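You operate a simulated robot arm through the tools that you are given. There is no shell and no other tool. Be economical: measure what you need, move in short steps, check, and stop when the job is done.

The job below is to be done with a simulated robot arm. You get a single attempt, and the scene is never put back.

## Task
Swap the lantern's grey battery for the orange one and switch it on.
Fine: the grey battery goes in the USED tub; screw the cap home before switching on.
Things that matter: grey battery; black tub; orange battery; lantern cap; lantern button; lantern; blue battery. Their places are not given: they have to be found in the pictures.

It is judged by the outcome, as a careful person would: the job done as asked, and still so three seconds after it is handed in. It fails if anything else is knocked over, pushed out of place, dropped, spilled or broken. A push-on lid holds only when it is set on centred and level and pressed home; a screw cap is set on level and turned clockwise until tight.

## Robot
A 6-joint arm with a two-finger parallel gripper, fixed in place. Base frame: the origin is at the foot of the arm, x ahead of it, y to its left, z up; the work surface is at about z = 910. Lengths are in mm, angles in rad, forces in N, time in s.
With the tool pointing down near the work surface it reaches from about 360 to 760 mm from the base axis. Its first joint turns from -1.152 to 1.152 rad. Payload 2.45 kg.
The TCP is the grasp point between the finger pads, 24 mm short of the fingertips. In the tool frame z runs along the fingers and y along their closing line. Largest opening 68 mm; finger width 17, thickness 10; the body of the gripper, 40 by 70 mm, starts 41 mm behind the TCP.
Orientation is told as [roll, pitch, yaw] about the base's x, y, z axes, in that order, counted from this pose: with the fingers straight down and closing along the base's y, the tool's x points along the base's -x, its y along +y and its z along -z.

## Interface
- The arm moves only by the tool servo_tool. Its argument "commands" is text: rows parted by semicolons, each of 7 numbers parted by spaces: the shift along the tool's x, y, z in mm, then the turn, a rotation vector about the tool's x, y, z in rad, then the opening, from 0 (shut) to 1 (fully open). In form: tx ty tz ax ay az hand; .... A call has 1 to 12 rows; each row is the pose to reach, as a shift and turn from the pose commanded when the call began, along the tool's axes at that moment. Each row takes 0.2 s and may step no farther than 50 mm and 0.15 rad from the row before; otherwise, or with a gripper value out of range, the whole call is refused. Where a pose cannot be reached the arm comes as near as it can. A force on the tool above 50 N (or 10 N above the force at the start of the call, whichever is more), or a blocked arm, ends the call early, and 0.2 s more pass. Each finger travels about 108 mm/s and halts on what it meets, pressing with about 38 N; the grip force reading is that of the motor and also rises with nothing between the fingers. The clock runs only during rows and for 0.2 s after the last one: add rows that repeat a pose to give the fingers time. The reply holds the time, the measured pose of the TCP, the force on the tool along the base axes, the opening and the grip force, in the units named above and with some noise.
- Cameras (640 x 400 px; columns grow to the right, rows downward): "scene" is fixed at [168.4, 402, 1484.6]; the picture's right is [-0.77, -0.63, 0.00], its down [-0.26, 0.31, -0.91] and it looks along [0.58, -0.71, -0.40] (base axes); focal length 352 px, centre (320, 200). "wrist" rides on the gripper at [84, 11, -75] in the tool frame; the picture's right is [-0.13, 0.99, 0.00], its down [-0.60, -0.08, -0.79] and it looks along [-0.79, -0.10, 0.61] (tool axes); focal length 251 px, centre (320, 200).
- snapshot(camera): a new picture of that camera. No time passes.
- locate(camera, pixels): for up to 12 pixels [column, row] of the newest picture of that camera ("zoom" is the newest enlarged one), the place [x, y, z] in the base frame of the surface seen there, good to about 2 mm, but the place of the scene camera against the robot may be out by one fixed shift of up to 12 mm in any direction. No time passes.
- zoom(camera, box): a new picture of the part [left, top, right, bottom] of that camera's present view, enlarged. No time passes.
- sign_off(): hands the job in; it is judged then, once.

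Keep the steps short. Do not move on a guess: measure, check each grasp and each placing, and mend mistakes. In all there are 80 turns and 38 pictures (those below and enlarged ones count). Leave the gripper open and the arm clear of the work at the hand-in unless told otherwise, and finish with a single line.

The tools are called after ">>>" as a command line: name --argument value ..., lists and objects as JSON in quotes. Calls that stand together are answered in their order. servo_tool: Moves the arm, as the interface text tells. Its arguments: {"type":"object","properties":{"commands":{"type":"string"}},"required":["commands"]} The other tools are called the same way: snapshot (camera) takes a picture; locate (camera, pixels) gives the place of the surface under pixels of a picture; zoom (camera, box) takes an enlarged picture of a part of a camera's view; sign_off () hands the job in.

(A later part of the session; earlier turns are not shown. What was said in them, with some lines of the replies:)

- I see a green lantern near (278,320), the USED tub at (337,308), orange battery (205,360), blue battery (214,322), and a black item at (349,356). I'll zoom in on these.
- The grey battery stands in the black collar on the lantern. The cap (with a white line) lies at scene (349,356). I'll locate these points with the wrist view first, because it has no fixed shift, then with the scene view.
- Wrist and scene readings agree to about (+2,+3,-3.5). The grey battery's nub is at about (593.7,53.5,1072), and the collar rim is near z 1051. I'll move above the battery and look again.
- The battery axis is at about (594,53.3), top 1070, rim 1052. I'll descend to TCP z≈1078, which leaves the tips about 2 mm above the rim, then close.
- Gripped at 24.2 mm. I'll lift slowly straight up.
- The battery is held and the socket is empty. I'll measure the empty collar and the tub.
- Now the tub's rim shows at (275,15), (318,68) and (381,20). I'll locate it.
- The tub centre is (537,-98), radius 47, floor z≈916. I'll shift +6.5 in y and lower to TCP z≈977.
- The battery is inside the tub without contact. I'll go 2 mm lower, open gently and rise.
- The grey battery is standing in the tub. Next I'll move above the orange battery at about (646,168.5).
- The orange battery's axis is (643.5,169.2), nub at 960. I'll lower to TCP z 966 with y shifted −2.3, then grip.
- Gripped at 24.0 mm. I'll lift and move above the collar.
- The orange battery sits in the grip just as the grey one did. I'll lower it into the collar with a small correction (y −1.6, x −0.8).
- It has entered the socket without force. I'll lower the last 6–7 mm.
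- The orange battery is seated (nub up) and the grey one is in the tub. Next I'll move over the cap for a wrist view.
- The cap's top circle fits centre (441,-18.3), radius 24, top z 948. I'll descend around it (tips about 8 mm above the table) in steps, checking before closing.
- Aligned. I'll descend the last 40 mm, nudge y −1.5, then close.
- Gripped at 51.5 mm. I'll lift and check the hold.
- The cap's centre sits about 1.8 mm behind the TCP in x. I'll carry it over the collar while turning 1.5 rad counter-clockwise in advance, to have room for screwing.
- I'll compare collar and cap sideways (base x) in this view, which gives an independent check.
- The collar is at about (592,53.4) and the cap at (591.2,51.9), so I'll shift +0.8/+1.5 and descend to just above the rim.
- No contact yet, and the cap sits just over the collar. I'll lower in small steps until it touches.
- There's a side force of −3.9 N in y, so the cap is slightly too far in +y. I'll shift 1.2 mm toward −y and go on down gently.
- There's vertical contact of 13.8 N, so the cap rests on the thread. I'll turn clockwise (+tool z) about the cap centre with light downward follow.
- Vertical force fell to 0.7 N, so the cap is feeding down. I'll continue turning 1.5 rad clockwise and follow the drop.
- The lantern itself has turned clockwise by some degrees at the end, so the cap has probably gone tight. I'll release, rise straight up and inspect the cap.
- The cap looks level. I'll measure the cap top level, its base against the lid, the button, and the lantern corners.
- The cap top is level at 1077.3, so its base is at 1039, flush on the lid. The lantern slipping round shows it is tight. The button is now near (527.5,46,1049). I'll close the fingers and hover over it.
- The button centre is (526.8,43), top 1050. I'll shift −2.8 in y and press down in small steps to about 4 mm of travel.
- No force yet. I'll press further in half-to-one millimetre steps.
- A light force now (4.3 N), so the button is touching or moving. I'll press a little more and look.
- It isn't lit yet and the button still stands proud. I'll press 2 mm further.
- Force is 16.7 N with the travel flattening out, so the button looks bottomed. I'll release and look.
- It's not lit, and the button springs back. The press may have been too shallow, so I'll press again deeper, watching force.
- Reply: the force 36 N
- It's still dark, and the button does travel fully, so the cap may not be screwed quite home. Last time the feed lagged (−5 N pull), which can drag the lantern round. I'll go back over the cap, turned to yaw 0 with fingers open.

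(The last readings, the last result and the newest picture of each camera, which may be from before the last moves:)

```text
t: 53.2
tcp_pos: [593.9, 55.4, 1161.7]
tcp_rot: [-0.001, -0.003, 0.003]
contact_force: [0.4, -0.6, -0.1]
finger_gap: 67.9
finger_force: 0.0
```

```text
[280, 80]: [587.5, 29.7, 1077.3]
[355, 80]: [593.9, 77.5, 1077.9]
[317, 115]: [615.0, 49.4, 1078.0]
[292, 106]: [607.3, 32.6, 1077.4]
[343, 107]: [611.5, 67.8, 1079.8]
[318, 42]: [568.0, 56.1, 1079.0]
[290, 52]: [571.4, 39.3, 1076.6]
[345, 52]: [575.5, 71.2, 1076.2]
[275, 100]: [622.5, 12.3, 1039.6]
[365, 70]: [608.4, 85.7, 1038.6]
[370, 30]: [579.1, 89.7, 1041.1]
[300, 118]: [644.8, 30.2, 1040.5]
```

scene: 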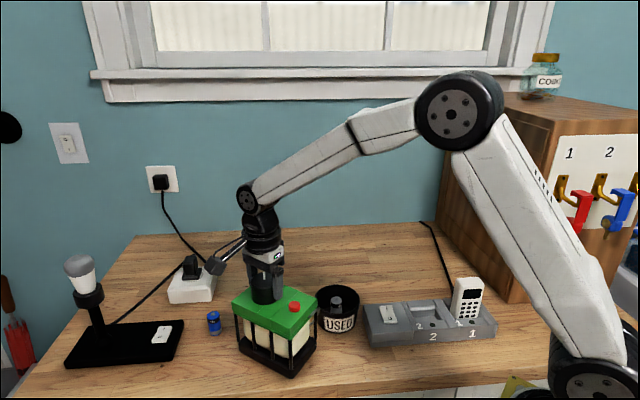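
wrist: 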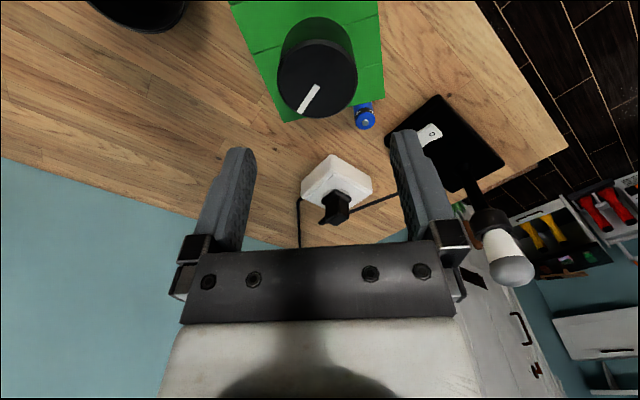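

The cap centre is (591.7,53.3), base within 1 mm of the lid. I'll descend and grip it at the same height.

>>> servo_tool --commands "2 -1.7 30 0 0 0 1; 2 -1.7 60 0 0 0 1; 2 -1.7 80 0 0 0 1; 2 -1.7 87.5 0 0 0 1; 2 -1.7 87.5 0 0 0 1; 2 -1.7 87.5 0 0 0 0.6; 2 -1.7 87.5 0 0 0 0.6; 2 -1.7 87.5 0 0 0 0.6"

```text
t: 55.0
tcp_pos: [592.2, 52.6, 1074.4]
tcp_rot: [-0.003, -0.001, 0.0]
contact_force: [1.1, 0.8, -3.6]
finger_gap: 51.3
finger_force: 38.6
```

Gripped at 51.3 mm. I'll press down about 3 mm of command to hold the lantern still by friction, then turn 1.35 rad clockwise.

>>> servo_tool --commands "0 0 1.5 0 0 0 0.5; 0 0 3 0 0 0 0.5; 0 0 3 0 0 0.15 0.5; 0 0 3.1 0 0 0.3 0.5; 0 0 3.2 0 0 0.45 0.5; 0 0 3.3 0 0 0.6 0.5; 0 0 3.4 0 0 0.75 0.5; 0 0 3.5 0 0 0.9 0.5; 0 0 3.6 0 0 1.05 0.5; 0 0 3.7 0 0 1.2 0.5; 0 0 3.8 0 0 1.35 0.5; 0 0 3.8 0 0 1.35 0.5"

```text
t: 57.6
tcp_pos: [592.5, 52.1, 1069.3]
tcp_rot: [0.003, -0.002, -1.351]
contact_force: [-1.2, -1.3, -0.7]
finger_gap: 47.8
finger_force: 37.9
```

The gap changed to 47.8 mm and the force vanished, so something shifted. I'll spend one picture to see.

>>> zoom --camera "scene" --box '[215, 250, 345, 380]'

```text
3.08 times, centred on (280, 315) of scene
```

zoom: 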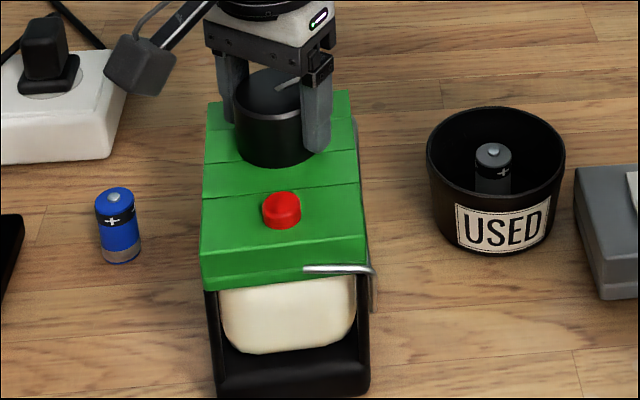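

The lantern turned again. I'll measure the cap top, lid and button in this picture.

>>> locate --camera "zoom" --pixels '[[282, 203], [265, 90], [250, 108], [285, 110], [265, 75], [285, 87], [270, 175], [204, 282], [355, 265], [240, 150], [265, 160], [305, 85]]'

```text
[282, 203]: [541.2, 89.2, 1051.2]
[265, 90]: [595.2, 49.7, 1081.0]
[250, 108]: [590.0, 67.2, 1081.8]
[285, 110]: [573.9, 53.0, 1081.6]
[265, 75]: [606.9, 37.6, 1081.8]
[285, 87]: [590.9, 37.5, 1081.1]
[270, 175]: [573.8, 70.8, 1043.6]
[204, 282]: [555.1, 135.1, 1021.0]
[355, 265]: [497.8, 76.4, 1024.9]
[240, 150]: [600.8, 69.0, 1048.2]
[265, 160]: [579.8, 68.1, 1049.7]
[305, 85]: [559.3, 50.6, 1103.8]
```

I'll compare the cap's white line with the lantern's heading before (last wrist picture) and now (last zoom), using already taken pictures.

>>> locate --camera "wrist" --pixels '[[318, 87], [301, 111], [383, 90], [379, 10], [286, 118], [260, 70], [340, 107], [240, 20]]'

>>> locate --camera "zoom" --pixels '[[277, 89], [298, 81], [292, 84], [208, 105], [203, 270], [348, 95], [362, 240], [205, 200], [356, 180], [270, 225]]'

```text
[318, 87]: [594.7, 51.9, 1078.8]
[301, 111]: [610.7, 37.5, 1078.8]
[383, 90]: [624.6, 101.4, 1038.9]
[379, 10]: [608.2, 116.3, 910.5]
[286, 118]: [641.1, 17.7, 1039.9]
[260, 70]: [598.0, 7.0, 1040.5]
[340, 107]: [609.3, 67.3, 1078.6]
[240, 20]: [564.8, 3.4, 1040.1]
```

```text
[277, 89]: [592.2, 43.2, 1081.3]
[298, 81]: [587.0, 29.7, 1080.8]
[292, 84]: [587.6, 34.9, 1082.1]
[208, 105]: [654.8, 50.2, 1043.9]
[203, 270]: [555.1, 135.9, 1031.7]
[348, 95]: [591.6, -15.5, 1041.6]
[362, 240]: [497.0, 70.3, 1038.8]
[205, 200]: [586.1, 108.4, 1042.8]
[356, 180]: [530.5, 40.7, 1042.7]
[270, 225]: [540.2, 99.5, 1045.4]
```

The cap line and the lantern turned practically 1:1 (about −61° and −52°), so the cap is against its stop, now tightened harder. I'll release, rise, and hover closed over the button's new place, about (542.6,93.5).

>>> servo_tool --commands "0 0 0 0 0 0 0.8; 0 0 0 0 0 0 1; 0 0 0 0 0 0 1; 0 0 -40 0 0 0 1; 0 0 -75 0 0 0 1; 17 -13 -75 0 0 0 0.5; 34 -26.5 -75 0 0 0 0; 50.5 -39.6 -75 0 0 0 0; 50.5 -39.6 -50 0 0 0 0; 50.5 -39.6 -25 0 0 0 0; 50.5 -39.6 -20 0 0 0 0; 50.5 -39.6 -20 0 0 0 0"

```text
t: 60.2
tcp_pos: [542.6, 92.7, 1088.0]
tcp_rot: [0.004, -0.001, -1.351]
contact_force: [-0.4, -0.4, -0.4]
finger_gap: 0.1
finger_force: 23.1
```

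In position. I'll press to light contact first.

>>> servo_tool --commands "0 0.5 10 0 0 0 0; 0 0.5 16 0 0 0 0; 0 0.5 19 0 0 0 0; 0 0.5 21 0 0 0 0; 0 0.5 21 0 0 0 0"

```text
t: 61.4
tcp_pos: [543.1, 94.1, 1069.9]
tcp_rot: [0.003, -0.002, -1.351]
contact_force: [-0.5, 0.4, 4.7]
finger_gap: 0.1
finger_force: 23.6
```

Contact is on the button, as before. I'll press it home once and release.

>>> servo_tool --commands "0 0 1.5 0 0 0 0; 0 0 3 0 0 0 0; 0 0 4.5 0 0 0 0; 0 0 5.5 0 0 0 0; 0 0 5.5 0 0 0 0"

```text
t: 62.6
tcp_pos: [543.0, 94.1, 1065.6]
tcp_rot: [0.003, 0.0, -1.351]
contact_force: [-2.7, -4.4, 23.8]
finger_gap: 0.0
finger_force: 23.7
```

>>> servo_tool --commands "0 0 -5 0 0 0 0; 0 0 -30 0 0 0 0; 0 0 -70 0 0 0 0; 0 0 -100 0 0 0 0.5; 0 0 -100 0 0 0 0.5"

>>> zoom --camera "scene" --box '[200, 255, 360, 380]'

```text
t: 63.8
tcp_pos: [543.4, 94.7, 1165.1]
tcp_rot: [0.002, -0.001, -1.352]
contact_force: [1.0, 0.4, 0.4]
finger_gap: 34.1
finger_force: 0.0
```

```text
3.20 times, centred on (280, 318) of scene
```

zoom: 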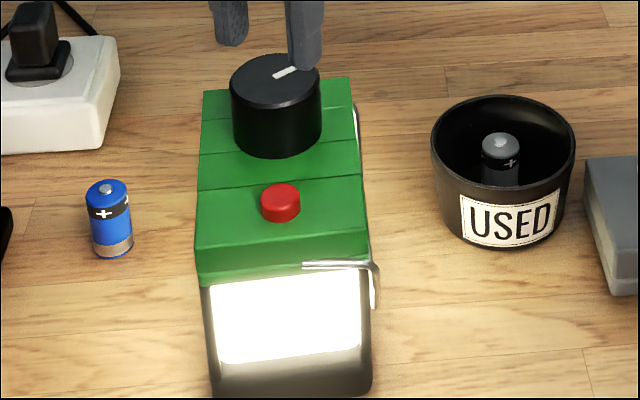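

The lantern is lit, the cap is on level and tight, and the grey battery stands in the USED tub. I'll raise the arm a little more with the gripper open.

>>> servo_tool --commands "0 0 -30 0 0 0 1; 0 0 -70 0 0 0 1; 0 0 -100 0 0 0 1; 0 0 -100 0 0 0 1"

```text
t: 64.8
tcp_pos: [541.9, 93.5, 1263.7]
tcp_rot: [0.0, 0.0, -1.352]
contact_force: [-0.8, -0.7, -0.5]
finger_gap: 68.1
finger_force: 0.1
```

>>> sign_off

```text
The job is handed in.
```

The lantern is lit with the orange battery in and its cap screwed tight, and the grey battery is in the USED tub; tightening the cap turned the lantern about 85–90° clockwise on the table, and I left it that way.
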